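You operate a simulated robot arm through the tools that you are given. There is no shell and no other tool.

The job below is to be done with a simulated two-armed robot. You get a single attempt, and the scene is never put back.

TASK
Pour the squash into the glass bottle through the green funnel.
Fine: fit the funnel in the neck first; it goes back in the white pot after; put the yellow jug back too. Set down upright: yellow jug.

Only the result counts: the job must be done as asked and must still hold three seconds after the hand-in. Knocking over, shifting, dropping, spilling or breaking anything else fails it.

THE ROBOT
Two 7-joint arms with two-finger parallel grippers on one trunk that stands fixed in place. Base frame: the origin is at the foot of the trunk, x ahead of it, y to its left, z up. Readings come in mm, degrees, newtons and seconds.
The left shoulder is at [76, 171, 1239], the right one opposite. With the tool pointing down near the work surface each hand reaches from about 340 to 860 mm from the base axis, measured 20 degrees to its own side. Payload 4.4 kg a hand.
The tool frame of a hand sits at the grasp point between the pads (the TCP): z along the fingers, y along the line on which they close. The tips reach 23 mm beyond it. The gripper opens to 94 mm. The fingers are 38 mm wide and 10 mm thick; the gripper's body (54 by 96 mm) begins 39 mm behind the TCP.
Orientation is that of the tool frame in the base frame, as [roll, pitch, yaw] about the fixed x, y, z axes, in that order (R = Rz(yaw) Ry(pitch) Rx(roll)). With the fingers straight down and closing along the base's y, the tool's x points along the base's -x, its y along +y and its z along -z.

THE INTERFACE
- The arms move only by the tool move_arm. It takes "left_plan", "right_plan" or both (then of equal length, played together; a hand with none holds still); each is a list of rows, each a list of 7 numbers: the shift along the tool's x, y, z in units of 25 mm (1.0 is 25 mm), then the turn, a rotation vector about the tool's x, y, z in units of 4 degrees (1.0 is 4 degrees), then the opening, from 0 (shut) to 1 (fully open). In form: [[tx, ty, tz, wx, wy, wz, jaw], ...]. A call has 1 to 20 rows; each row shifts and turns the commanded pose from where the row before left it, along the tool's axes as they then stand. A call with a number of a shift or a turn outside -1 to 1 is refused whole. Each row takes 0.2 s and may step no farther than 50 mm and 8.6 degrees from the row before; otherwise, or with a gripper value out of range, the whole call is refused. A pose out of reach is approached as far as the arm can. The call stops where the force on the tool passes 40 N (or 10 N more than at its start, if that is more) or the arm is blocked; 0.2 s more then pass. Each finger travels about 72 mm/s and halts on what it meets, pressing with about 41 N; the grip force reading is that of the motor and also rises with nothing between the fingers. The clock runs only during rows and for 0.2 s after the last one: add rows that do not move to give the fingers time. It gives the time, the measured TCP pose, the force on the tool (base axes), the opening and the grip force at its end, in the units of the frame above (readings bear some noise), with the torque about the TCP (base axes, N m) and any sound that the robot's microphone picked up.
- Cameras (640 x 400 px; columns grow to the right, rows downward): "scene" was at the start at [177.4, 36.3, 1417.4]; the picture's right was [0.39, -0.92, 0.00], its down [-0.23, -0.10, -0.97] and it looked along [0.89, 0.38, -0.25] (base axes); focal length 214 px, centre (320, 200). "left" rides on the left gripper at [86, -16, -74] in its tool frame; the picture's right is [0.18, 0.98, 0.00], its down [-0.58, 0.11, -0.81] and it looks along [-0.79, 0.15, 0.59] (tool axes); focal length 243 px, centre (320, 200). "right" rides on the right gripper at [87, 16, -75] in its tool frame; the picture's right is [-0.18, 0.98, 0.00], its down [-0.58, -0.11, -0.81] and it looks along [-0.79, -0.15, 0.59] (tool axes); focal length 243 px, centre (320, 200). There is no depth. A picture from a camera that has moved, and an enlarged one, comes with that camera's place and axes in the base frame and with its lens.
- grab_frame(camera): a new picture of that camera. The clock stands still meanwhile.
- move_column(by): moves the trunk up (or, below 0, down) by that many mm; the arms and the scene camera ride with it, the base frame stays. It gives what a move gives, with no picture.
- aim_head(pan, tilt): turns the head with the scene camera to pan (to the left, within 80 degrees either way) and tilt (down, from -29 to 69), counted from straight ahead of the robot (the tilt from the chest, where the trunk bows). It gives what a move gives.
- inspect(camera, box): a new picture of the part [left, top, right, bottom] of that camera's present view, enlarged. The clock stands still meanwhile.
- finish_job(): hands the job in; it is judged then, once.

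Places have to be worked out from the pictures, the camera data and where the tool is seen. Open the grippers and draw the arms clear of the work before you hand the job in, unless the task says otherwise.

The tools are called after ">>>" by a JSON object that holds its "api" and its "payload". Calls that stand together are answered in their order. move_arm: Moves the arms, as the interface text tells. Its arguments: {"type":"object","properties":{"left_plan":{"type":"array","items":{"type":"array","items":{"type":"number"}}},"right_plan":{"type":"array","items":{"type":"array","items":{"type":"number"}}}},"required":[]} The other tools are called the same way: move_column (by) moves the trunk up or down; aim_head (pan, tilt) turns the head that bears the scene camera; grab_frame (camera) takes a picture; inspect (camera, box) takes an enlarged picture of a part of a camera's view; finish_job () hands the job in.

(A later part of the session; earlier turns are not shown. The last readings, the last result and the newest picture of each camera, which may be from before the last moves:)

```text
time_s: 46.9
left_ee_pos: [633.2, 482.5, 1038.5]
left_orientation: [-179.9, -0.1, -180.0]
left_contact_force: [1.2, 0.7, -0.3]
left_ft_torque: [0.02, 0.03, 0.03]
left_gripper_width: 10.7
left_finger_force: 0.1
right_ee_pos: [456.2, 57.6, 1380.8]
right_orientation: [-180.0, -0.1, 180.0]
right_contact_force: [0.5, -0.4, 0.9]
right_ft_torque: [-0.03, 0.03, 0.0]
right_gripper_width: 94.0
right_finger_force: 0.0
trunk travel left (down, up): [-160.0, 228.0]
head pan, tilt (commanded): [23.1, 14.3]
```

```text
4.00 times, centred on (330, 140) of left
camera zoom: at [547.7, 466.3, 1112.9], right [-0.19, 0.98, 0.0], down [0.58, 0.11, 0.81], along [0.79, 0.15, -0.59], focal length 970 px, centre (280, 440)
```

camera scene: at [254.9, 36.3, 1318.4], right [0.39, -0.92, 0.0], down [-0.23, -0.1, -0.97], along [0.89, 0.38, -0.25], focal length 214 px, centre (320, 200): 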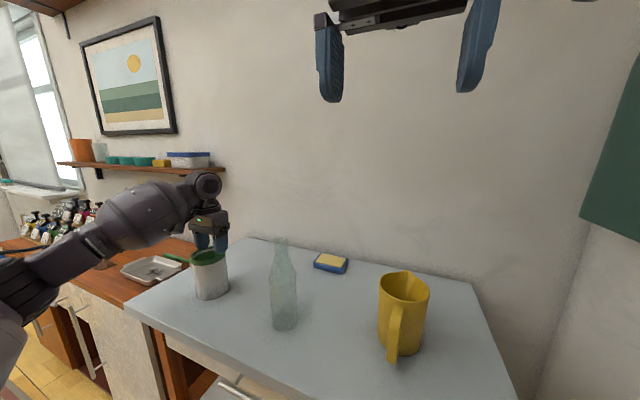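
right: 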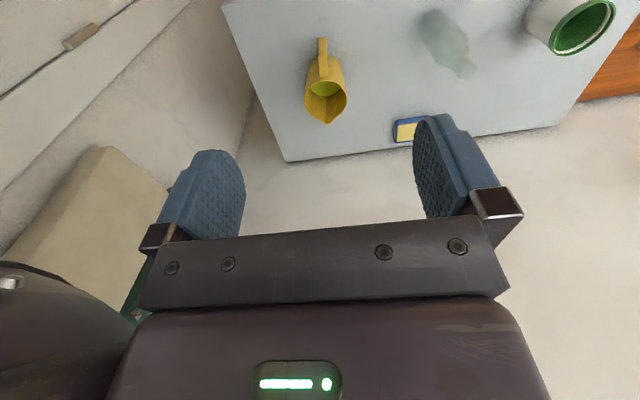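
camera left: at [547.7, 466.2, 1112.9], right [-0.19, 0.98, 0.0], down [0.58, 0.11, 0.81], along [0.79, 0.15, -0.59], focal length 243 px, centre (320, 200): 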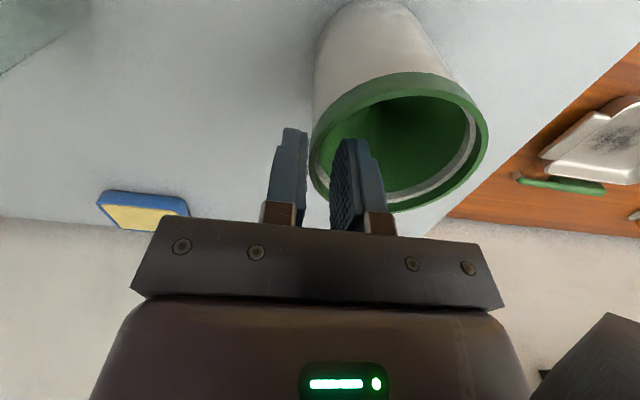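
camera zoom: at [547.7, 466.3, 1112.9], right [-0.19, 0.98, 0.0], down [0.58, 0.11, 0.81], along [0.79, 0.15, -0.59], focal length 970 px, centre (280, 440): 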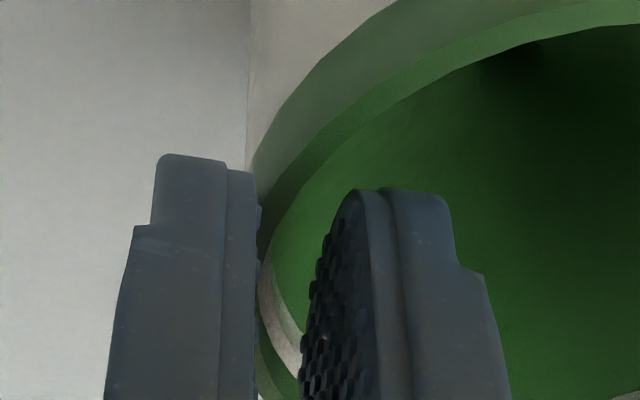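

Still no contact at 10.7 mm, as the outer pad has passed the drawn collar surface. I continue closing stepwise.

>>> {"api": "move_arm", "payload": {"left_plan": [[0, 0, 0, 0, 0, 0, 0.1], [0, 0, 0, 0, 0, 0, 0.09], [0, 0, 0, 0, 0, 0, 0.08], [0, 0, 0, 0, 0, 0, 0.08]]}}

>>> {"api": "inspect", "payload": {"camera": "left", "box": [250, 90, 410, 190]}}

```text
time_s: 47.9
left_ee_pos: [633.7, 482.4, 1039.0]
left_orientation: [-179.9, 0.0, -179.9]
left_contact_force: [0.0, 2.0, 1.4]
left_ft_torque: [0.05, 0.03, 0.0]
left_gripper_width: 8.2
left_finger_force: 0.6
right_ee_pos: [455.4, 58.8, 1379.7]
right_orientation: [-179.9, -0.1, 180.0]
right_contact_force: [0.3, 0.7, 1.3]
right_ft_torque: [0.01, 0.02, 0.0]
right_gripper_width: 94.0
right_finger_force: 0.0
trunk travel left (down, up): [-160.0, 228.0]
head pan, tilt (commanded): [23.1, 14.3]
```

```text
4.00 times, centred on (330, 140) of left
camera zoom: at [547.6, 466.5, 1112.9], right [-0.19, 0.98, 0.0], down [0.58, 0.11, 0.81], along [0.79, 0.15, -0.59], focal length 970 px, centre (280, 440)
```

zoom: 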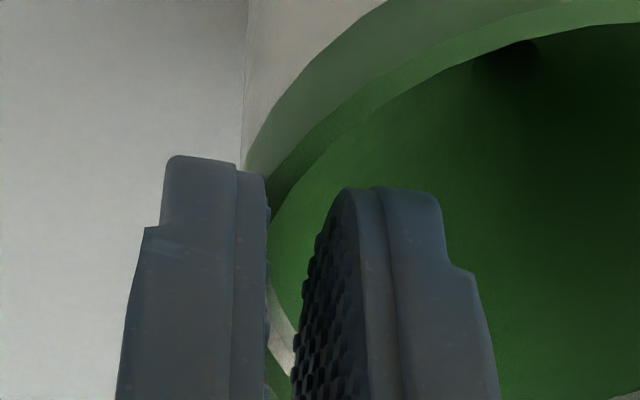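

First contact is with the inner finger (reaction +2 N in y) at an opening of 8 mm, so the wall centre lies about 1.2 mm further to +y. I shift by that and close fully.

>>> {"api": "move_arm", "payload": {"left_plan": [[0, 0.048, 0, 0, 0, 0, 0.08], [0, 0, 0, 0, 0, 0, 0.07], [0, 0, 0, 0, 0, 0, 0.06], [0, 0, 0, 0, 0, 0, 0.06]]}}

>>> {"api": "inspect", "payload": {"camera": "left", "box": [250, 90, 410, 190]}}

```text
time_s: 48.9
left_ee_pos: [632.6, 482.9, 1039.4]
left_orientation: [-180.0, 0.0, -179.9]
left_contact_force: [-0.6, 1.2, 1.2]
left_ft_torque: [0.16, -0.02, 0.16]
left_gripper_width: 6.5
left_finger_force: 15.4
right_ee_pos: [455.0, 58.9, 1380.3]
right_orientation: [180.0, 0.1, 180.0]
right_contact_force: [0.4, 0.2, 0.7]
right_ft_torque: [0.01, 0.0, 0.01]
right_gripper_width: 94.2
right_finger_force: 0.2
trunk travel left (down, up): [-160.0, 228.0]
head pan, tilt (commanded): [23.1, 14.3]
```

```text
4.00 times, centred on (330, 140) of left
camera zoom: at [547.6, 467.4, 1113.1], right [-0.19, 0.98, 0.0], down [0.58, 0.11, 0.81], along [0.79, 0.15, -0.59], focal length 970 px, centre (280, 440)
```

zoom: 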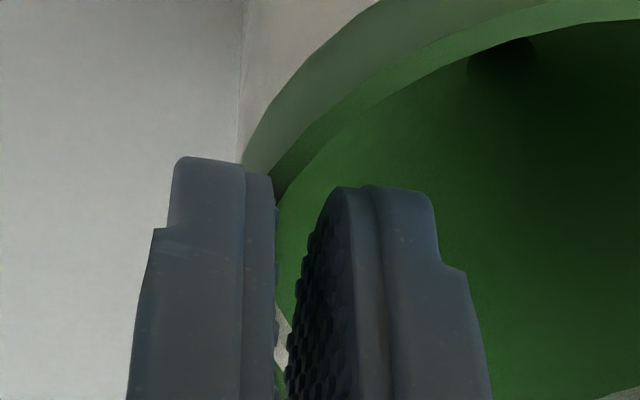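

The wall is now pinched (6.5 mm, 15 N). I raise the grip to full force and lift 4 mm to test.

>>> {"api": "move_arm", "payload": {"left_plan": [[0, 0, 0, 0, 0, 0, 0.02], [0, 0, 0, 0, 0, 0, 0.02], [0, 0, -0.08, 0, 0, 0, 0.02], [0, 0, -0.08, 0, 0, 0, 0.02], [0, 0, 0, 0, 0, 0, 0.02]]}}

>>> {"api": "grab_frame", "payload": {"camera": "left"}}

>>> {"api": "inspect", "payload": {"camera": "scene", "box": [180, 230, 260, 310]}}

```text
time_s: 50.1
left_ee_pos: [632.4, 483.5, 1042.9]
left_orientation: [-179.9, 0.0, -179.9]
left_contact_force: [-1.3, 0.7, 4.7]
left_ft_torque: [0.33, 0.04, 0.23]
left_gripper_width: 4.7
left_finger_force: 41.3
right_ee_pos: [454.9, 57.2, 1379.9]
right_orientation: [180.0, -0.1, 179.9]
right_contact_force: [-0.7, 0.7, 0.6]
right_ft_torque: [0.0, 0.03, 0.02]
right_gripper_width: 94.1
right_finger_force: 0.0
trunk travel left (down, up): [-160.0, 228.0]
head pan, tilt (commanded): [23.1, 14.3]
```

```text
taken
camera left: at [547.4, 467.5, 1117.1], right [-0.19, 0.98, 0.0], down [0.58, 0.11, 0.81], along [0.79, 0.15, -0.59], focal length 243 px, centre (320, 200)
```

left: 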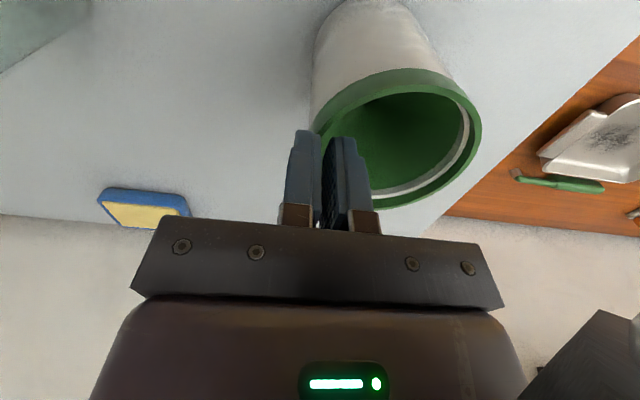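

```text
5.00 times, centred on (220, 270) of scene
camera zoom: at [254.5, 36.2, 1318.5], right [0.39, -0.92, 0.0], down [-0.23, -0.1, -0.97], along [0.89, 0.38, -0.25], focal length 1072 px, centre (820, -150)
```

zoom: 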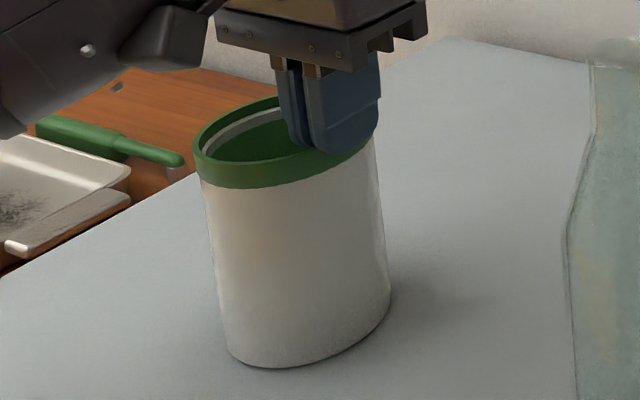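

The tool is being pushed up while the width shrinks, so the pads sit on the rounded upper part of the collar's contact bead. I open, go about 4 mm deeper than before, and pinch again.

>>> {"api": "move_arm", "payload": {"left_plan": [[0, 0, 0, 0, 0, 0, 0.17], [0, 0, 0, 0, 0, 0, 0.17], [0, 0, 0.16, 0, 0, 0, 0.17], [0, 0, 0.16, 0, 0, 0, 0.17], [0, 0, 0, 0, 0, 0, 0.17], [0, 0, 0, 0, 0, 0, 0.12], [0, 0, 0, 0, 0, 0, 0.1], [0, 0, 0, 0, 0, 0, 0.09], [0, 0, 0, 0, 0, 0, 0.09]]}}

>>> {"api": "inspect", "payload": {"camera": "left", "box": [250, 60, 490, 210]}}

```text
time_s: 52.1
left_ee_pos: [632.2, 485.0, 1034.9]
left_orientation: [-180.0, 0.1, -179.9]
left_contact_force: [-0.6, 2.9, 1.0]
left_ft_torque: [0.11, 0.01, 0.01]
left_gripper_width: 10.5
left_finger_force: 3.0
right_ee_pos: [455.2, 58.3, 1380.3]
right_orientation: [179.8, -0.2, 179.9]
right_contact_force: [-0.1, 0.0, -0.7]
right_ft_torque: [-0.01, -0.02, 0.03]
right_gripper_width: 94.0
right_finger_force: 0.1
trunk travel left (down, up): [-160.0, 228.0]
head pan, tilt (commanded): [23.1, 14.3]
```

```text
2.67 times, centred on (370, 135) of left
camera zoom: at [547.4, 467.7, 1109.1], right [-0.19, 0.98, 0.0], down [0.58, 0.11, 0.81], along [0.79, 0.15, -0.59], focal length 647 px, centre (187, 373)
```

zoom: 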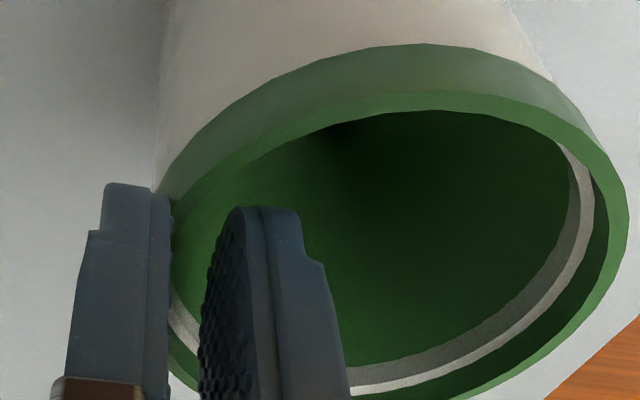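

At this depth the inner finger meets the sloping cone wall first, so a wall pinch will wedge out. I go back to a centred grip at a depth between my earlier tries; first I release, rise and re-centre over the funnel.

>>> {"api": "move_arm", "payload": {"left_plan": [[0, 0, 0, 0, 0, 0, 0.2], [0, 0, -0.4, 0, 0, 0, 0.4], [0, 0, -0.6, 0, 0, 0, 0.7], [0, 0, 0, 0, 0, 0, 1], [0.0, 0.75, 0, 0, 0, 0, 1], [0.0, 0.75, 0, 0, 0, 0, 1], [0, 0, 0, 0, 0, 0, 1], [0, 0, 0, 0, 0, 0, 1]]}}

>>> {"api": "inspect", "payload": {"camera": "left", "box": [220, 30, 424, 190]}}

```text
time_s: 53.9
left_ee_pos: [634.0, 521.8, 1059.9]
left_orientation: [-180.0, 0.0, -179.9]
left_contact_force: [0.5, 0.1, 0.3]
left_ft_torque: [-0.02, -0.03, -0.01]
left_gripper_width: 94.1
left_finger_force: 0.2
right_ee_pos: [456.8, 57.8, 1380.8]
right_orientation: [-179.9, -0.1, 180.0]
right_contact_force: [0.2, -0.6, 0.9]
right_ft_torque: [-0.01, 0.0, -0.01]
right_gripper_width: 94.2
right_finger_force: 0.0
trunk travel left (down, up): [-160.0, 228.0]
head pan, tilt (commanded): [23.1, 14.3]
```

```text
2.50 times, centred on (322, 110) of left
camera zoom: at [547.4, 505.3, 1134.0], right [-0.19, 0.98, 0.0], down [0.58, 0.11, 0.81], along [0.79, 0.15, -0.59], focal length 606 px, centre (315, 425)
```

zoom: 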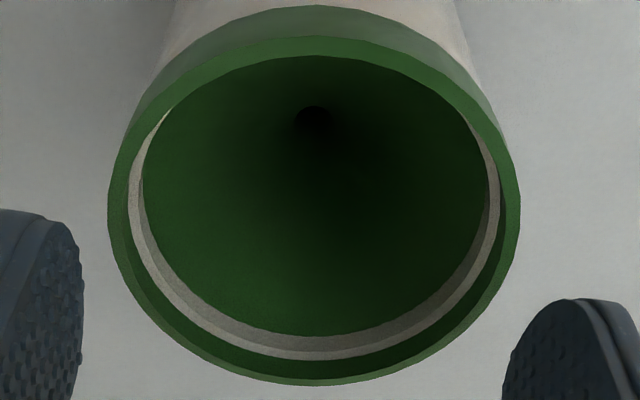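

The collar's centre is about 1.2 mm to -y of the hand. I shift by that, descend to 7 mm depth and close gently with a limited command.

>>> {"api": "move_arm", "payload": {"left_plan": [[0, -0.048, 0.2, 0, 0, 0, 1], [0, 0, 0.2, 0, 0, 0, 1], [0, 0, 0.2, 0, 0, 0, 1], [0, 0, 0.2, 0, 0, 0, 1], [0, 0, 0.1, 0, 0, 0, 1], [0, 0, 0, 0, 0, 0, 1], [0, 0, 0, 0, 0, 0, 0.9], [0, 0, 0, 0, 0, 0, 0.88], [0, 0, 0, 0, 0, 0, 0.87], [0, 0, 0, 0, 0, 0, 0.865], [0, 0, 0, 0, 0, 0, 0.86], [0, 0, 0, 0, 0, 0, 0.86]]}}

>>> {"api": "grab_frame", "payload": {"camera": "left"}}

```text
time_s: 56.5
left_ee_pos: [631.7, 521.0, 1037.5]
left_orientation: [-179.9, -0.1, -179.9]
left_contact_force: [0.6, 3.1, 1.4]
left_ft_torque: [0.15, -0.02, 0.01]
left_gripper_width: 81.7
left_finger_force: 23.9
right_ee_pos: [455.4, 58.5, 1379.5]
right_orientation: [180.0, -0.1, 180.0]
right_contact_force: [0.0, -0.2, 0.8]
right_ft_torque: [-0.01, -0.02, -0.01]
right_gripper_width: 94.1
right_finger_force: 0.2
trunk travel left (down, up): [-160.0, 228.0]
head pan, tilt (commanded): [23.1, 14.3]
```

```text
taken
camera left: at [547.3, 504.1, 1111.6], right [-0.19, 0.98, 0.0], down [0.58, 0.11, 0.81], along [0.79, 0.15, -0.59], focal length 243 px, centre (320, 200)
```

left: 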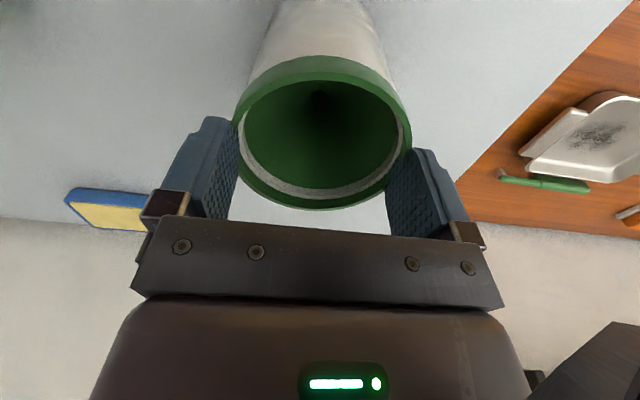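

It holds at 81.7 mm with 24 N, so the force can be tuned by the commanded width. I lift 3 mm slowly and look at the load.

>>> {"api": "move_arm", "payload": {"left_plan": [[0, 0, -0.04, 0, 0, 0, 0.86], [0, 0, -0.04, 0, 0, 0, 0.86], [0, 0, -0.04, 0, 0, 0, 0.86], [0, 0, 0, 0, 0, 0, 0.86]]}}

>>> {"api": "inspect", "payload": {"camera": "left", "box": [210, 40, 430, 220]}}

>>> {"api": "inspect", "payload": {"camera": "scene", "box": [180, 230, 260, 310]}}

```text
time_s: 57.5
left_ee_pos: [633.8, 521.0, 1041.7]
left_orientation: [-179.9, 0.0, -179.8]
left_contact_force: [0.3, 0.1, 0.7]
left_ft_torque: [0.02, -0.03, 0.01]
left_gripper_width: 82.4
left_finger_force: 7.9
right_ee_pos: [455.7, 58.2, 1378.7]
right_orientation: [-180.0, -0.1, -179.9]
right_contact_force: [0.8, -0.5, -0.2]
right_ft_torque: [0.03, 0.04, -0.01]
right_gripper_width: 94.1
right_finger_force: 0.1
trunk travel left (down, up): [-160.0, 228.0]
head pan, tilt (commanded): [23.1, 14.3]
```

```text
2.22 times, centred on (320, 130) of left
camera zoom: at [547.4, 503.8, 1114.4], right [-0.19, 0.98, 0.0], down [0.58, 0.11, 0.81], along [0.79, 0.15, -0.59], focal length 539 px, centre (320, 356)
```

zoom: 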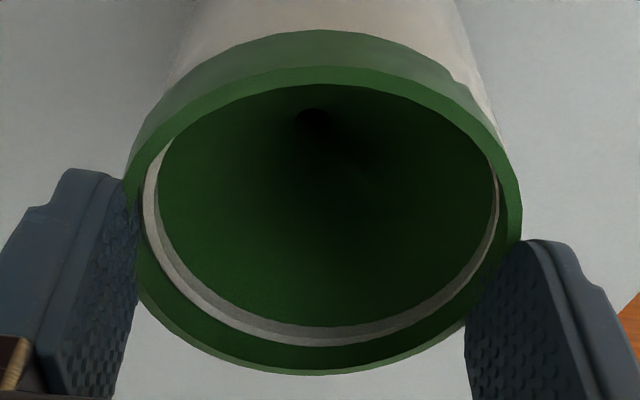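

```text
5.00 times, centred on (220, 270) of scene
camera zoom: at [254.9, 36.3, 1318.4], right [0.39, -0.92, 0.0], down [-0.23, -0.1, -0.97], along [0.89, 0.38, -0.25], focal length 1072 px, centre (820, -150)
```

zoom: 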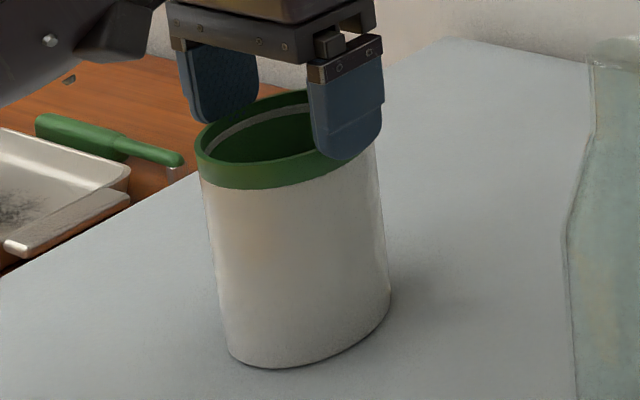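

The pot stayed down, the load is nearly zero, and the pads now sit on a slightly wider part (82.4 mm), so I likely hold only the funnel. I tighten the grip and lift a further 4 mm.

>>> {"api": "move_arm", "payload": {"left_plan": [[0, 0, 0, 0, 0, 0, 0.84], [0, 0, 0, 0, 0, 0, 0.83], [0, 0, -0.06, 0, 0, 0, 0.83], [0, 0, -0.1, 0, 0, 0, 0.83], [0, 0, 0, 0, 0, 0, 0.83]]}}

>>> {"api": "inspect", "payload": {"camera": "left", "box": [210, 40, 430, 220]}}

>>> {"api": "inspect", "payload": {"camera": "scene", "box": [180, 230, 260, 310]}}

```text
time_s: 58.7
left_ee_pos: [633.0, 520.9, 1043.0]
left_orientation: [-179.8, -0.2, -179.9]
left_contact_force: [-0.5, -1.4, 0.0]
left_ft_torque: [0.0, 0.0, -0.01]
left_gripper_width: 78.5
left_finger_force: 0.5
right_ee_pos: [456.7, 58.3, 1379.9]
right_orientation: [179.9, -0.1, -180.0]
right_contact_force: [0.0, -0.2, -0.9]
right_ft_torque: [-0.02, -0.01, 0.01]
right_gripper_width: 94.1
right_finger_force: 0.1
trunk travel left (down, up): [-160.0, 228.0]
head pan, tilt (commanded): [23.1, 14.3]
```

```text
2.22 times, centred on (320, 130) of left
camera zoom: at [547.7, 503.5, 1118.1], right [-0.19, 0.98, 0.0], down [0.58, 0.11, 0.81], along [0.79, 0.15, -0.59], focal length 539 px, centre (320, 356)
```

zoom: 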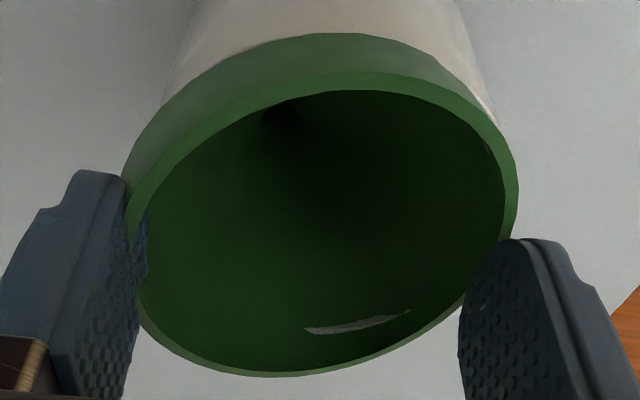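

```text
5.00 times, centred on (220, 270) of scene
camera zoom: at [254.7, 36.1, 1318.4], right [0.39, -0.92, 0.0], down [-0.23, -0.1, -0.97], along [0.89, 0.38, -0.25], focal length 1072 px, centre (820, -150)
```

zoom: 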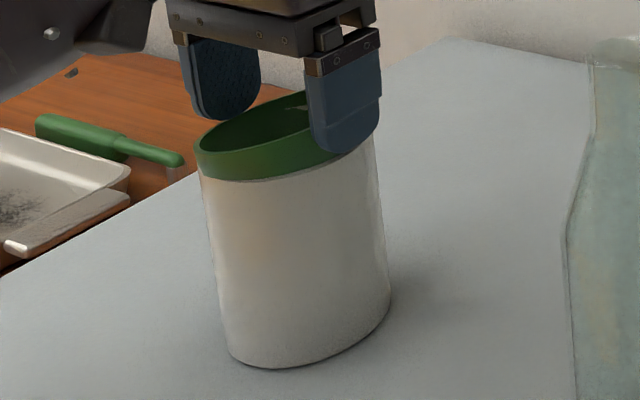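

Squeezing the sloped wall has pushed the funnel up out of the pot's rim, and it now rides between the fingers. I keep this width and lift 6 mm more to see if it follows.

>>> {"api": "move_arm", "payload": {"left_plan": [[0, 0, -0.08, 0, 0, 0, 0.83], [0, 0, -0.08, 0, 0, 0, 0.83], [0, 0, -0.08, 0, 0, 0, 0.83], [0, 0, 0, 0, 0, 0, 0.83]]}}

>>> {"api": "inspect", "payload": {"camera": "left", "box": [210, 40, 430, 220]}}

>>> {"api": "inspect", "payload": {"camera": "scene", "box": [180, 230, 260, 310]}}

```text
time_s: 59.7
left_ee_pos: [634.4, 519.9, 1049.5]
left_orientation: [-179.8, 0.0, -179.8]
left_contact_force: [-0.2, -1.1, -0.1]
left_ft_torque: [-0.02, 0.0, 0.01]
left_gripper_width: 78.2
left_finger_force: 0.4
right_ee_pos: [455.5, 58.2, 1380.4]
right_orientation: [180.0, -0.1, -180.0]
right_contact_force: [0.2, -0.1, -0.9]
right_ft_torque: [0.01, -0.02, 0.01]
right_gripper_width: 93.9
right_finger_force: 0.0
trunk travel left (down, up): [-160.0, 228.0]
head pan, tilt (commanded): [23.1, 14.3]
```

```text
2.22 times, centred on (320, 130) of left
camera zoom: at [547.7, 503.5, 1124.3], right [-0.19, 0.98, 0.0], down [0.58, 0.11, 0.81], along [0.79, 0.15, -0.59], focal length 539 px, centre (320, 356)
```

zoom: 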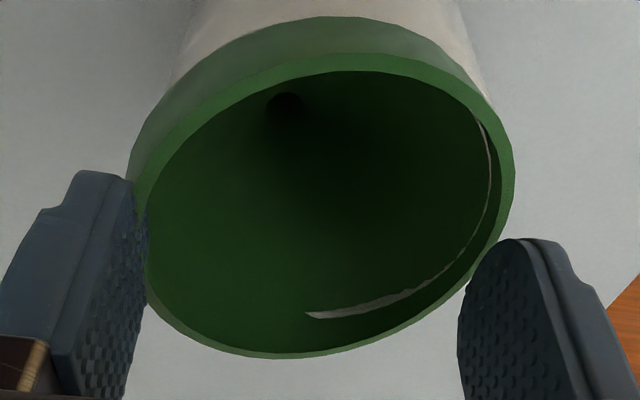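

```text
5.00 times, centred on (220, 270) of scene
camera zoom: at [254.9, 36.3, 1318.4], right [0.39, -0.92, 0.0], down [-0.23, -0.1, -0.97], along [0.89, 0.38, -0.25], focal length 1072 px, centre (820, -150)
```

zoom: 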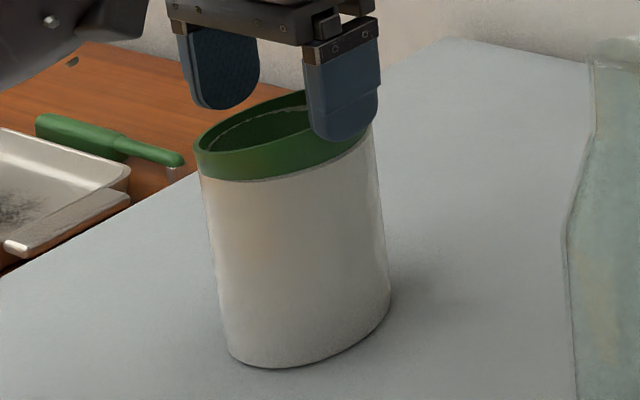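

Only the -y side is riding up; the +y side stayed behind. I open, return to 7 mm depth, re-centre slightly, and this time squeeze further without lifting so both flanks slide under the cone.

>>> {"api": "move_arm", "payload": {"left_plan": [[0, 0, 0, 0, 0, 0, 1], [0, 0, 0, 0, 0, 0, 1], [0, 0.02, 0, 0, 0, 0, 1], [0, 0, 0, 0, 0, 0, 1]]}}

>>> {"api": "inspect", "payload": {"camera": "left", "box": [210, 40, 430, 220]}}

```text
time_s: 60.7
left_ee_pos: [632.6, 520.5, 1050.7]
left_orientation: [-179.8, 0.0, -179.9]
left_contact_force: [0.0, 0.4, 0.9]
left_ft_torque: [0.0, 0.02, 0.01]
left_gripper_width: 94.1
left_finger_force: 0.0
right_ee_pos: [454.4, 58.1, 1380.2]
right_orientation: [180.0, -0.1, 180.0]
right_contact_force: [-0.5, 0.3, -0.9]
right_ft_torque: [0.0, -0.02, 0.02]
right_gripper_width: 94.2
right_finger_force: 0.1
trunk travel left (down, up): [-160.0, 228.0]
head pan, tilt (commanded): [23.1, 14.3]
```

```text
2.22 times, centred on (320, 130) of left
camera zoom: at [547.4, 504.2, 1124.4], right [-0.19, 0.98, 0.0], down [0.58, 0.11, 0.81], along [0.79, 0.15, -0.59], focal length 539 px, centre (320, 356)
```

zoom: 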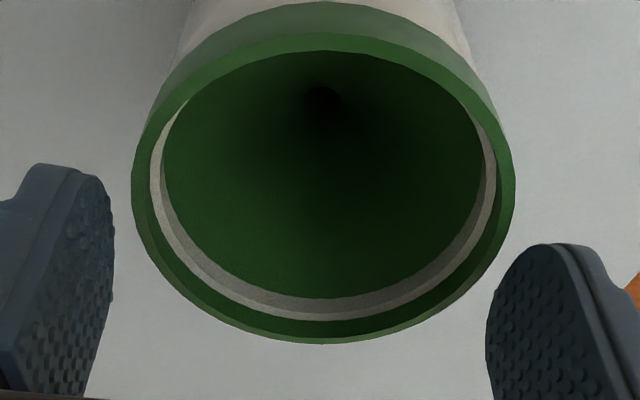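

The funnel is seated and exactly centred under the hand. I repeat the grip at 7 mm depth, lift 3 mm as before, then tighten without lifting.

>>> {"api": "move_arm", "payload": {"left_plan": [[0, 0, 0.2, 0, 0, 0, 1], [0, 0, 0.2, 0, 0, 0, 1], [0, 0, 0.12, 0, 0, 0, 1], [0, 0, 0, 0, 0, 0, 0.9], [0, 0, 0, 0, 0, 0, 0.88], [0, 0, 0, 0, 0, 0, 0.87], [0, 0, 0, 0, 0, 0, 0.86], [0, 0, 0, 0, 0, 0, 0.86], [0, 0, -0.04, 0, 0, 0, 0.86], [0, 0, -0.04, 0, 0, 0, 0.86], [0, 0, -0.04, 0, 0, 0, 0.86], [0, 0, 0, 0, 0, 0, 0.86]]}}

>>> {"api": "inspect", "payload": {"camera": "left", "box": [210, 40, 430, 220]}}

```text
time_s: 63.3
left_ee_pos: [632.8, 520.2, 1041.1]
left_orientation: [-180.0, 0.0, -179.9]
left_contact_force: [-0.1, -0.1, -0.6]
left_ft_torque: [0.0, 0.0, -0.01]
left_gripper_width: 82.3
left_finger_force: 8.5
right_ee_pos: [456.1, 58.2, 1380.2]
right_orientation: [179.9, -0.1, -179.9]
right_contact_force: [0.4, 0.3, 0.2]
right_ft_torque: [0.02, -0.01, -0.03]
right_gripper_width: 94.3
right_finger_force: 0.1
trunk travel left (down, up): [-160.0, 228.0]
head pan, tilt (commanded): [23.1, 14.3]
```

```text
2.22 times, centred on (320, 130) of left
camera zoom: at [547.7, 504.0, 1114.4], right [-0.19, 0.98, 0.0], down [0.58, 0.11, 0.81], along [0.79, 0.15, -0.59], focal length 539 px, centre (320, 356)
```

zoom: 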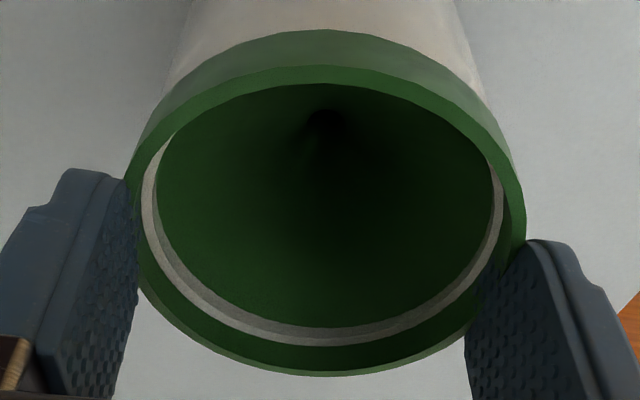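

The funnel sits level between the pads at 82.3 mm with a light 8.5 N. I lift 3 mm more with this same light grip rather than squeezing.

>>> {"api": "move_arm", "payload": {"left_plan": [[0, 0, -0.04, 0, 0, 0, 0.86], [0, 0, -0.04, 0, 0, 0, 0.86], [0, 0, -0.04, 0, 0, 0, 0.86], [0, 0, 0, 0, 0, 0, 0.86]]}}

>>> {"api": "inspect", "payload": {"camera": "left", "box": [210, 40, 430, 220]}}

>>> {"api": "inspect", "payload": {"camera": "scene", "box": [180, 230, 260, 310]}}

```text
time_s: 64.3
left_ee_pos: [633.4, 520.1, 1042.9]
left_orientation: [180.0, 0.0, -180.0]
left_contact_force: [0.0, 0.8, 0.9]
left_ft_torque: [0.0, -0.02, 0.02]
left_gripper_width: 81.5
left_finger_force: 15.6
right_ee_pos: [455.5, 58.7, 1380.5]
right_orientation: [180.0, -0.1, 180.0]
right_contact_force: [-0.8, -0.9, 0.8]
right_ft_torque: [0.01, 0.02, 0.0]
right_gripper_width: 93.8
right_finger_force: 0.1
trunk travel left (down, up): [-160.0, 228.0]
head pan, tilt (commanded): [23.1, 14.3]
```

```text
2.22 times, centred on (320, 130) of left
camera zoom: at [547.4, 504.3, 1117.3], right [-0.19, 0.98, 0.0], down [0.58, 0.11, 0.81], along [0.79, 0.15, -0.59], focal length 539 px, centre (320, 356)
```

zoom: 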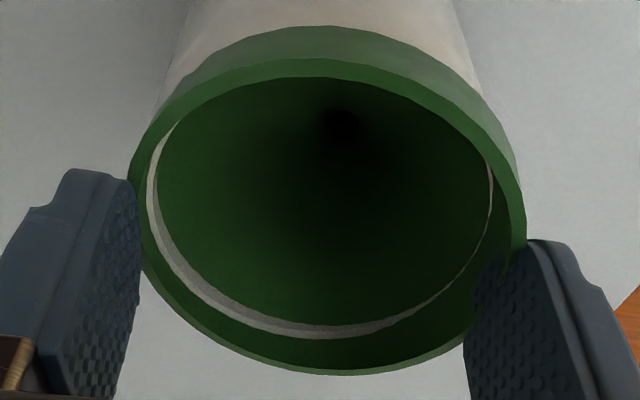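

```text
5.00 times, centred on (220, 270) of scene
camera zoom: at [254.8, 36.4, 1318.4], right [0.39, -0.92, 0.0], down [-0.23, -0.1, -0.97], along [0.89, 0.38, -0.25], focal length 1072 px, centre (820, -150)
```

zoom: 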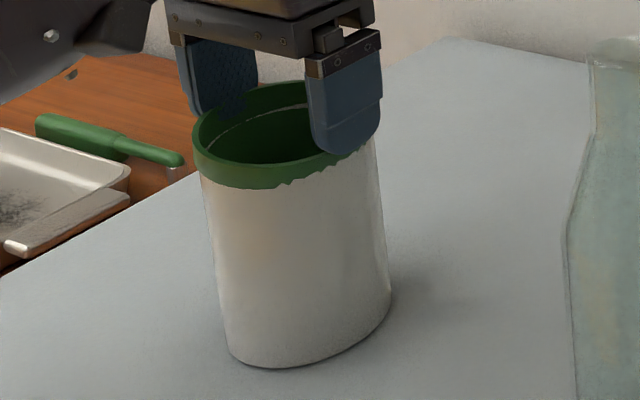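

The funnel keeps tipping out on one side with an outside grip. I try gripping from inside: I release, rise, close the fingers to 42 mm, and go down into the mouth so their outer faces can press the inner walls apart.

>>> {"api": "move_arm", "payload": {"left_plan": [[0, 0, 0, 0, 0, 0, 1], [0, 0, 0, 0, 0, 0, 1], [0, 0, -0.5, 0, 0, 0, 1], [0, 0, -0.5, 0, 0, 0, 0.6], [0, 0, 0, 0, 0, 0, 0.4], [0, 0, 0, 0, 0, 0, 0.4], [0, 0, 0, 0, 0, 0, 0.4]]}}

>>> {"api": "inspect", "payload": {"camera": "left", "box": [220, 30, 424, 190]}}

```text
time_s: 65.9
left_ee_pos: [632.5, 520.2, 1069.3]
left_orientation: [-179.9, 0.0, -179.9]
left_contact_force: [0.3, -0.1, -1.0]
left_ft_torque: [0.0, -0.01, 0.0]
left_gripper_width: 37.7
left_finger_force: 0.2
right_ee_pos: [456.2, 58.1, 1381.4]
right_orientation: [-180.0, -0.1, 179.9]
right_contact_force: [1.0, 0.0, -0.4]
right_ft_torque: [0.01, 0.05, 0.0]
right_gripper_width: 94.1
right_finger_force: 0.0
trunk travel left (down, up): [-160.0, 228.0]
head pan, tilt (commanded): [23.1, 14.3]
```

```text
2.50 times, centred on (322, 110) of left
camera zoom: at [547.3, 504.5, 1142.4], right [-0.19, 0.98, 0.0], down [0.58, 0.11, 0.81], along [0.79, 0.15, -0.59], focal length 606 px, centre (315, 425)
```

zoom: 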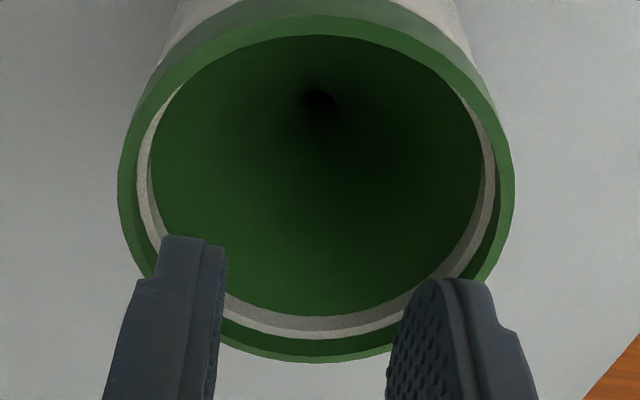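

The jaws are at 38 mm above the mouth. I descend 29.5 mm so the tips are ~5.5 mm inside, then open stepwise until they press outward.

>>> {"api": "move_arm", "payload": {"left_plan": [[0, 0, 0.4, 0, 0, 0, 0.4], [0, 0, 0.4, 0, 0, 0, 0.4], [0, 0, 0.2, 0, 0, 0, 0.4], [0, 0, 0.18, 0, 0, 0, 0.4], [0, 0, 0, 0, 0, 0, 0.45], [0, 0, 0, 0, 0, 0, 0.5], [0, 0, 0, 0, 0, 0, 0.5]]}}

>>> {"api": "inspect", "payload": {"camera": "left", "box": [210, 40, 430, 220]}}

```text
time_s: 67.5
left_ee_pos: [633.2, 519.9, 1039.5]
left_orientation: [-179.9, 0.0, -179.9]
left_contact_force: [0.5, 0.6, 0.9]
left_ft_torque: [0.01, -0.02, 0.0]
left_gripper_width: 46.9
left_finger_force: 0.1
right_ee_pos: [456.1, 57.7, 1380.4]
right_orientation: [179.9, -0.2, 180.0]
right_contact_force: [-0.7, -0.3, 0.4]
right_ft_torque: [-0.02, -0.01, 0.0]
right_gripper_width: 94.0
right_finger_force: 0.1
trunk travel left (down, up): [-160.0, 228.0]
head pan, tilt (commanded): [23.1, 14.3]
```

```text
2.22 times, centred on (320, 130) of left
camera zoom: at [547.3, 504.2, 1113.0], right [-0.19, 0.98, 0.0], down [0.58, 0.11, 0.81], along [0.79, 0.15, -0.59], focal length 539 px, centre (320, 356)
```

zoom: 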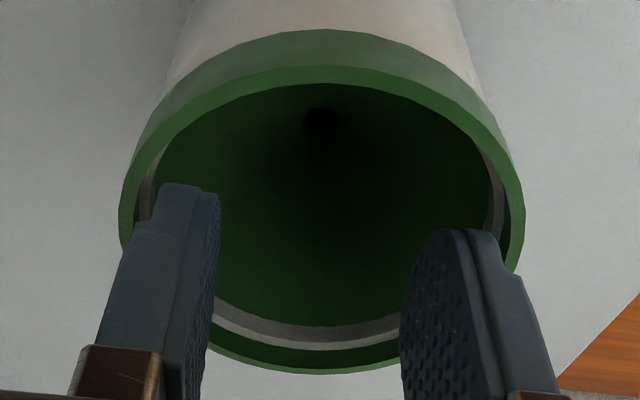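

There's no contact at 47 mm yet. I continue opening in small steps.

>>> {"api": "move_arm", "payload": {"left_plan": [[0, 0, 0, 0, 0, 0, 0.53], [0, 0, 0, 0, 0, 0, 0.55], [0, 0, 0, 0, 0, 0, 0.57], [0, 0, 0, 0, 0, 0, 0.57]]}}

>>> {"api": "inspect", "payload": {"camera": "left", "box": [210, 40, 430, 220]}}

```text
time_s: 68.5
left_ee_pos: [633.8, 522.0, 1039.8]
left_orientation: [-179.9, 0.0, -179.9]
left_contact_force: [-0.5, 1.5, 2.9]
left_ft_torque: [0.0, -0.01, -0.02]
left_gripper_width: 48.7
left_finger_force: 0.1
right_ee_pos: [454.2, 58.0, 1380.6]
right_orientation: [180.0, 0.0, -180.0]
right_contact_force: [0.1, 0.5, -0.4]
right_ft_torque: [-0.03, 0.0, 0.01]
right_gripper_width: 94.3
right_finger_force: 0.1
trunk travel left (down, up): [-160.0, 228.0]
head pan, tilt (commanded): [23.1, 14.3]
```

```text
2.22 times, centred on (320, 130) of left
camera zoom: at [547.2, 504.3, 1113.3], right [-0.19, 0.98, 0.0], down [0.58, 0.11, 0.81], along [0.79, 0.15, -0.59], focal length 539 px, centre (320, 356)
```

zoom: 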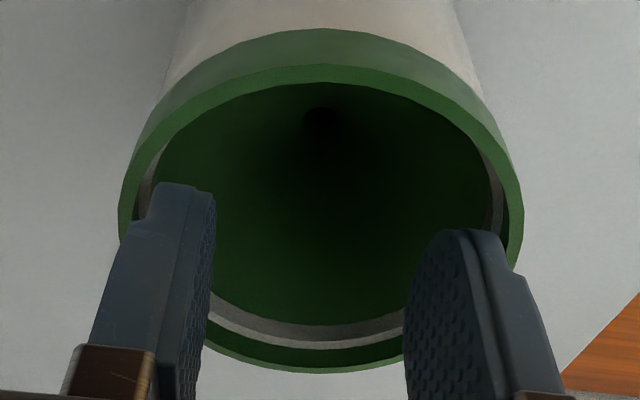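

The fingers stopped at 48.7 mm, pressing outward on the inner walls. I try a 3 mm lift with this inside grip.

>>> {"api": "move_arm", "payload": {"left_plan": [[0, 0, 0, 0, 0, 0, 0.6], [0, 0, -0.04, 0, 0, 0, 0.6], [0, 0, -0.04, 0, 0, 0, 0.6], [0, 0, -0.04, 0, 0, 0, 0.6], [0, 0, 0, 0, 0, 0, 0.6]]}}

>>> {"api": "inspect", "payload": {"camera": "left", "box": [210, 40, 430, 220]}}

>>> {"api": "inspect", "payload": {"camera": "scene", "box": [180, 230, 260, 310]}}

```text
time_s: 69.7
left_ee_pos: [632.9, 519.9, 1041.5]
left_orientation: [-179.9, 0.1, -180.0]
left_contact_force: [-0.6, 0.0, -0.7]
left_ft_torque: [0.01, 0.0, 0.02]
left_gripper_width: 49.9
left_finger_force: 0.0
right_ee_pos: [455.4, 58.5, 1379.8]
right_orientation: [180.0, 0.0, -180.0]
right_contact_force: [0.6, -0.1, 0.0]
right_ft_torque: [-0.02, 0.0, -0.01]
right_gripper_width: 94.3
right_finger_force: 0.1
trunk travel left (down, up): [-160.0, 228.0]
head pan, tilt (commanded): [23.1, 14.3]
```

```text
2.22 times, centred on (320, 130) of left
camera zoom: at [547.4, 504.3, 1115.7], right [-0.19, 0.98, 0.0], down [0.58, 0.11, 0.81], along [0.79, 0.15, -0.59], focal length 539 px, centre (320, 356)
```

zoom: 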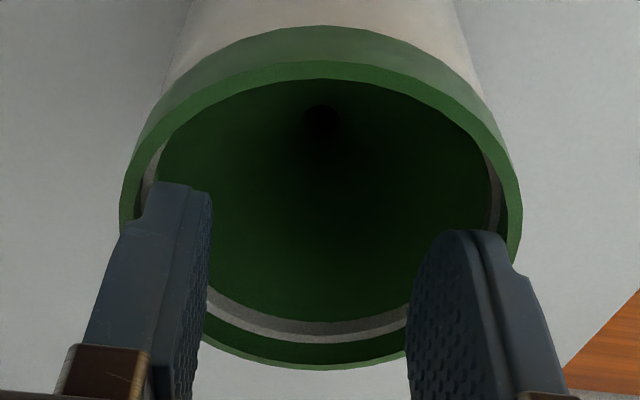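

```text
5.00 times, centred on (220, 270) of scene
camera zoom: at [254.9, 36.4, 1318.4], right [0.39, -0.92, 0.0], down [-0.23, -0.1, -0.97], along [0.89, 0.38, -0.25], focal length 1072 px, centre (820, -150)
```

zoom: 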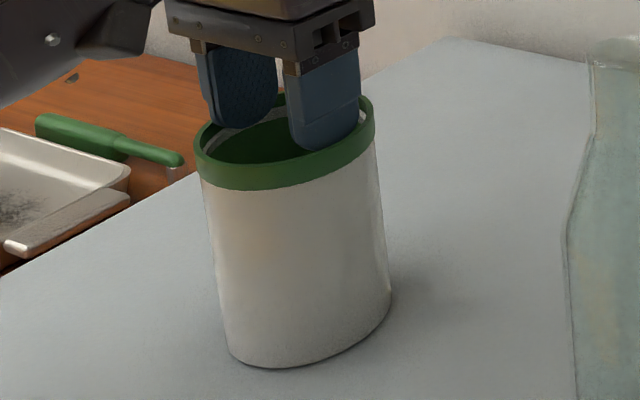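

The inside grip slides up the wall, so friction there is too low. I go back outside and try a depth of ~7.7 mm, between the one that slipped (6.8) and the one that took the pot (8.4); first out, open and re-centre.

>>> {"api": "move_arm", "payload": {"left_plan": [[0, 0, 0, 0, 0, 0, 0.4], [0, 0, 0, 0, 0, 0, 0.4], [0, 0, -0.6, 0, 0, 0, 0.4], [0, 0, -0.4, 0, 0, 0, 0.7], [0, 0, 0, 0, 0, 0, 1], [0, 0, 0, 0, 0, 0, 1], [0, 0, 0, 0, 0, 0, 1]]}}

>>> {"api": "inspect", "payload": {"camera": "left", "box": [220, 30, 424, 190]}}

```text
time_s: 71.3
left_ee_pos: [632.8, 520.2, 1066.6]
left_orientation: [-179.9, 0.0, -179.9]
left_contact_force: [0.2, -0.4, 0.6]
left_ft_torque: [-0.03, 0.02, -0.02]
left_gripper_width: 94.0
left_finger_force: 0.1
right_ee_pos: [456.3, 57.9, 1379.9]
right_orientation: [-179.9, -0.1, -179.9]
right_contact_force: [0.2, -0.1, 0.2]
right_ft_torque: [0.01, 0.04, -0.01]
right_gripper_width: 93.9
right_finger_force: 0.0
trunk travel left (down, up): [-160.0, 228.0]
head pan, tilt (commanded): [23.1, 14.3]
```

```text
2.50 times, centred on (322, 110) of left
camera zoom: at [547.3, 504.0, 1140.4], right [-0.19, 0.98, 0.0], down [0.58, 0.11, 0.81], along [0.79, 0.15, -0.59], focal length 606 px, centre (315, 425)
```

zoom: 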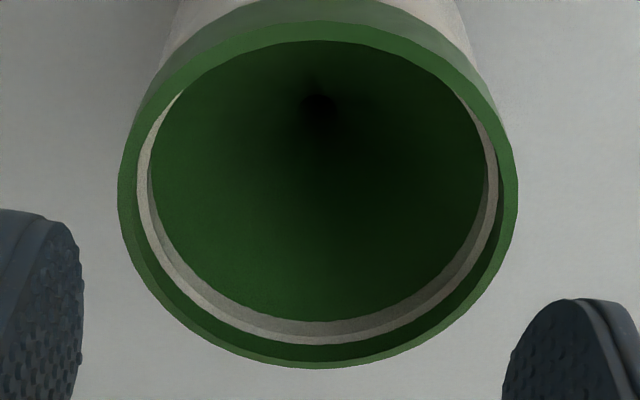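

The hand is centred to 0.1 mm in y. I descend to 7.7 mm depth, close with about 24 N and lift 3 mm.

>>> {"api": "move_arm", "payload": {"left_plan": [[0, 0, 0.4, 0, 0, 0, 1], [0, 0, 0.3, 0, 0, 0, 1], [0, 0, 0.2, 0, 0, 0, 1], [0, 0, 0.2, 0, 0, 0, 1], [0, 0, 0.088, 0, 0, 0, 1], [0, 0, 0, 0, 0, 0, 0.9], [0, 0, 0, 0, 0, 0, 0.88], [0, 0, 0, 0, 0, 0, 0.87], [0, 0, 0, 0, 0, 0, 0.86], [0, 0, 0, 0, 0, 0, 0.86], [0, 0, -0.04, 0, 0, 0, 0.86], [0, 0, -0.04, 0, 0, 0, 0.86], [0, 0, -0.04, 0, 0, 0, 0.86], [0, 0, 0, 0, 0, 0, 0.86]]}}

>>> {"api": "inspect", "payload": {"camera": "left", "box": [210, 40, 430, 220]}}

>>> {"api": "inspect", "payload": {"camera": "scene", "box": [180, 230, 260, 310]}}

```text
time_s: 74.3
left_ee_pos: [633.6, 520.1, 1041.4]
left_orientation: [180.0, 0.1, -180.0]
left_contact_force: [0.1, 0.0, -0.8]
left_ft_torque: [0.0, 0.01, 0.02]
left_gripper_width: 81.9
left_finger_force: 1.5
right_ee_pos: [456.5, 57.9, 1380.1]
right_orientation: [180.0, -0.2, -180.0]
right_contact_force: [0.2, 0.3, -0.1]
right_ft_torque: [-0.02, 0.05, -0.02]
right_gripper_width: 94.1
right_finger_force: 0.0
trunk travel left (down, up): [-160.0, 228.0]
head pan, tilt (commanded): [23.1, 14.3]
```

```text
2.22 times, centred on (320, 130) of left
camera zoom: at [547.7, 504.0, 1114.3], right [-0.19, 0.98, 0.0], down [0.58, 0.11, 0.81], along [0.79, 0.15, -0.59], focal length 539 px, centre (320, 356)
```

zoom: 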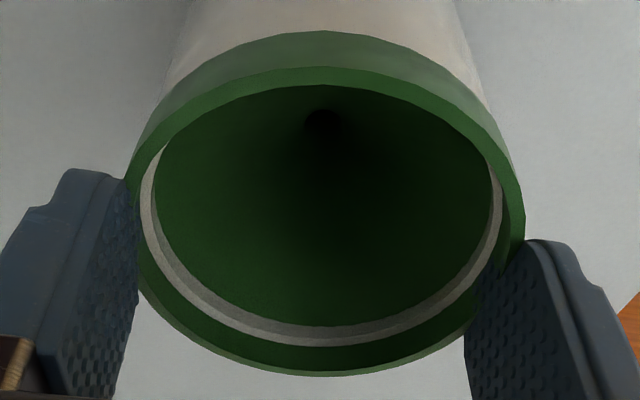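

```text
5.00 times, centred on (220, 270) of scene
camera zoom: at [254.9, 36.3, 1318.4], right [0.39, -0.92, 0.0], down [-0.23, -0.1, -0.97], along [0.89, 0.38, -0.25], focal length 1072 px, centre (820, -150)
```

zoom: 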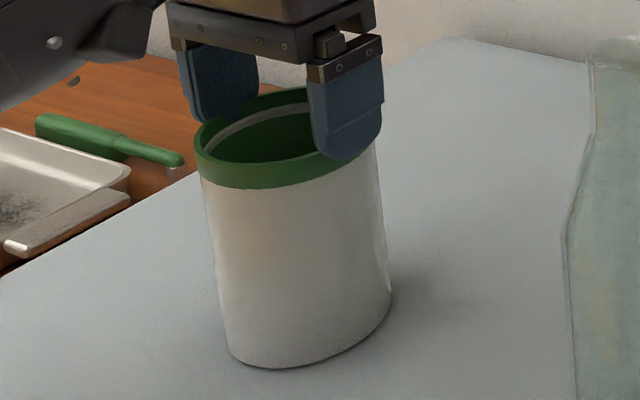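

The funnel has risen about 2.6 mm, level, with the pot staying put. I continue lifting in small increments.

>>> {"api": "move_arm", "payload": {"left_plan": [[0, 0, -0.03, 0, 0, 0, 0.86], [0, 0, -0.03, 0, 0, 0, 0.86], [0, 0, 0, 0, 0, 0, 0.86]]}}

>>> {"api": "inspect", "payload": {"camera": "left", "box": [210, 40, 430, 220]}}

```text
time_s: 75.1
left_ee_pos: [632.6, 521.9, 1042.6]
left_orientation: [-179.9, 0.0, -179.9]
left_contact_force: [-1.3, 0.0, 0.5]
left_ft_torque: [0.0, 0.05, -0.01]
left_gripper_width: 81.7
left_finger_force: 23.9
right_ee_pos: [456.5, 57.6, 1379.5]
right_orientation: [-180.0, -0.1, 180.0]
right_contact_force: [0.1, -0.2, 0.3]
right_ft_torque: [-0.02, -0.01, -0.01]
right_gripper_width: 94.0
right_finger_force: 0.0
trunk travel left (down, up): [-160.0, 228.0]
head pan, tilt (commanded): [23.1, 14.3]
```

```text
2.22 times, centred on (320, 130) of left
camera zoom: at [547.4, 504.3, 1116.2], right [-0.19, 0.98, 0.0], down [0.58, 0.11, 0.81], along [0.79, 0.15, -0.59], focal length 539 px, centre (320, 356)
```

zoom: 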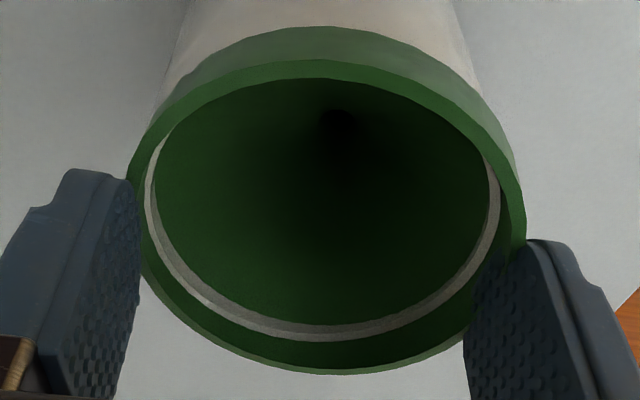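

The funnel starts to lean again (+y side up), so the pads are still at the edge of the rounded bead. I let it down, go to 8.5 mm depth and use a lighter squeeze so friction can't carry the heavier pot.

>>> {"api": "move_arm", "payload": {"left_plan": [[0, 0, 0.1, 0, 0, 0, 0.86], [0, 0, 0, 0, 0, 0, 0.95], [0, 0, 0, 0, 0, 0, 1], [0, 0, 0.12, 0, 0, 0, 1], [0, 0, 0, 0, 0, 0, 1], [0, 0, 0, 0, 0, 0, 0.9], [0, 0, 0, 0, 0, 0, 0.885], [0, 0, 0, 0, 0, 0, 0.88], [0, 0, 0, 0, 0, 0, 0.876], [0, 0, 0, 0, 0, 0, 0.872], [0, 0, 0, 0, 0, 0, 0.872]]}}

>>> {"api": "inspect", "payload": {"camera": "left", "box": [210, 40, 430, 220]}}

```text
time_s: 77.5
left_ee_pos: [633.0, 519.8, 1036.4]
left_orientation: [-179.8, 0.0, -179.9]
left_contact_force: [0.3, 0.7, 0.2]
left_ft_torque: [-0.02, 0.03, -0.01]
left_gripper_width: 82.8
left_finger_force: 7.5
right_ee_pos: [455.8, 58.3, 1380.2]
right_orientation: [-179.9, -0.2, 180.0]
right_contact_force: [0.1, 0.2, 0.5]
right_ft_torque: [0.01, -0.04, -0.02]
right_gripper_width: 94.1
right_finger_force: 0.1
trunk travel left (down, up): [-160.0, 228.0]
head pan, tilt (commanded): [23.1, 14.3]
```

```text
2.22 times, centred on (320, 130) of left
camera zoom: at [547.7, 504.3, 1110.4], right [-0.19, 0.98, 0.0], down [0.58, 0.11, 0.81], along [0.79, 0.15, -0.59], focal length 539 px, centre (320, 356)
```

zoom: 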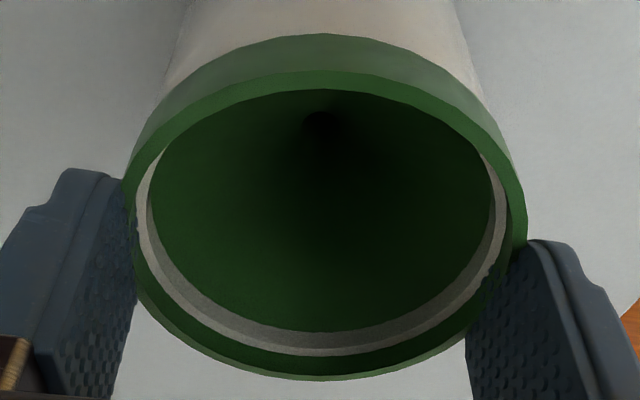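

It holds at 82.8 mm with 7.5 N, and the funnel is seated and level. I lift 4 mm in small steps with this light grip.

>>> {"api": "move_arm", "payload": {"left_plan": [[0, 0, -0.04, 0, 0, 0, 0.872], [0, 0, -0.04, 0, 0, 0, 0.872], [0, 0, -0.04, 0, 0, 0, 0.872], [0, 0, -0.04, 0, 0, 0, 0.872], [0, 0, 0, 0, 0, 0, 0.872]]}}

>>> {"api": "inspect", "payload": {"camera": "left", "box": [210, 40, 430, 220]}}

>>> {"api": "inspect", "payload": {"camera": "scene", "box": [180, 230, 260, 310]}}

```text
time_s: 78.7
left_ee_pos: [633.2, 521.5, 1040.5]
left_orientation: [-179.8, 0.0, -179.9]
left_contact_force: [0.3, 0.1, -1.2]
left_ft_torque: [0.0, -0.01, 0.04]
left_gripper_width: 82.7
left_finger_force: 7.3
right_ee_pos: [457.4, 58.5, 1380.4]
right_orientation: [180.0, -0.1, 179.9]
right_contact_force: [-0.2, -0.2, -0.2]
right_ft_torque: [0.0, 0.0, -0.04]
right_gripper_width: 94.0
right_finger_force: 0.1
trunk travel left (down, up): [-160.0, 228.0]
head pan, tilt (commanded): [23.1, 14.3]
```

```text
2.22 times, centred on (320, 130) of left
camera zoom: at [547.8, 504.5, 1114.5], right [-0.19, 0.98, 0.0], down [0.58, 0.11, 0.81], along [0.79, 0.15, -0.59], focal length 539 px, centre (320, 356)
```

zoom: 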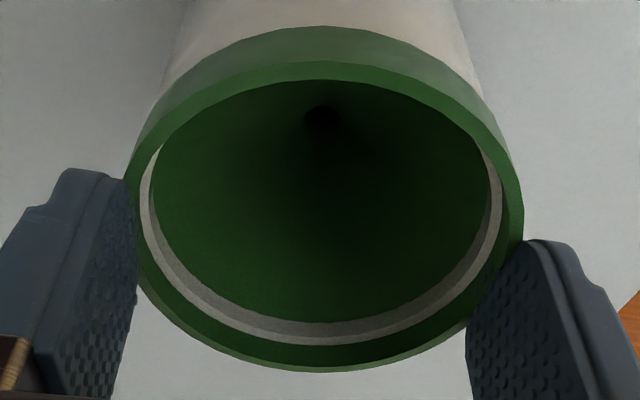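

```text
5.00 times, centred on (220, 270) of scene
camera zoom: at [254.9, 36.4, 1318.4], right [0.39, -0.92, 0.0], down [-0.23, -0.1, -0.97], along [0.89, 0.38, -0.25], focal length 1072 px, centre (820, -150)
```

zoom: 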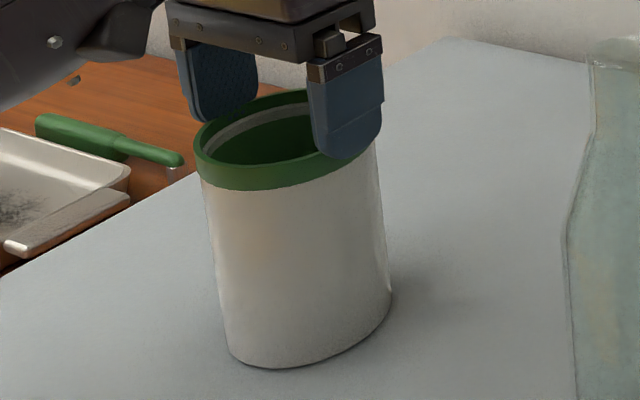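

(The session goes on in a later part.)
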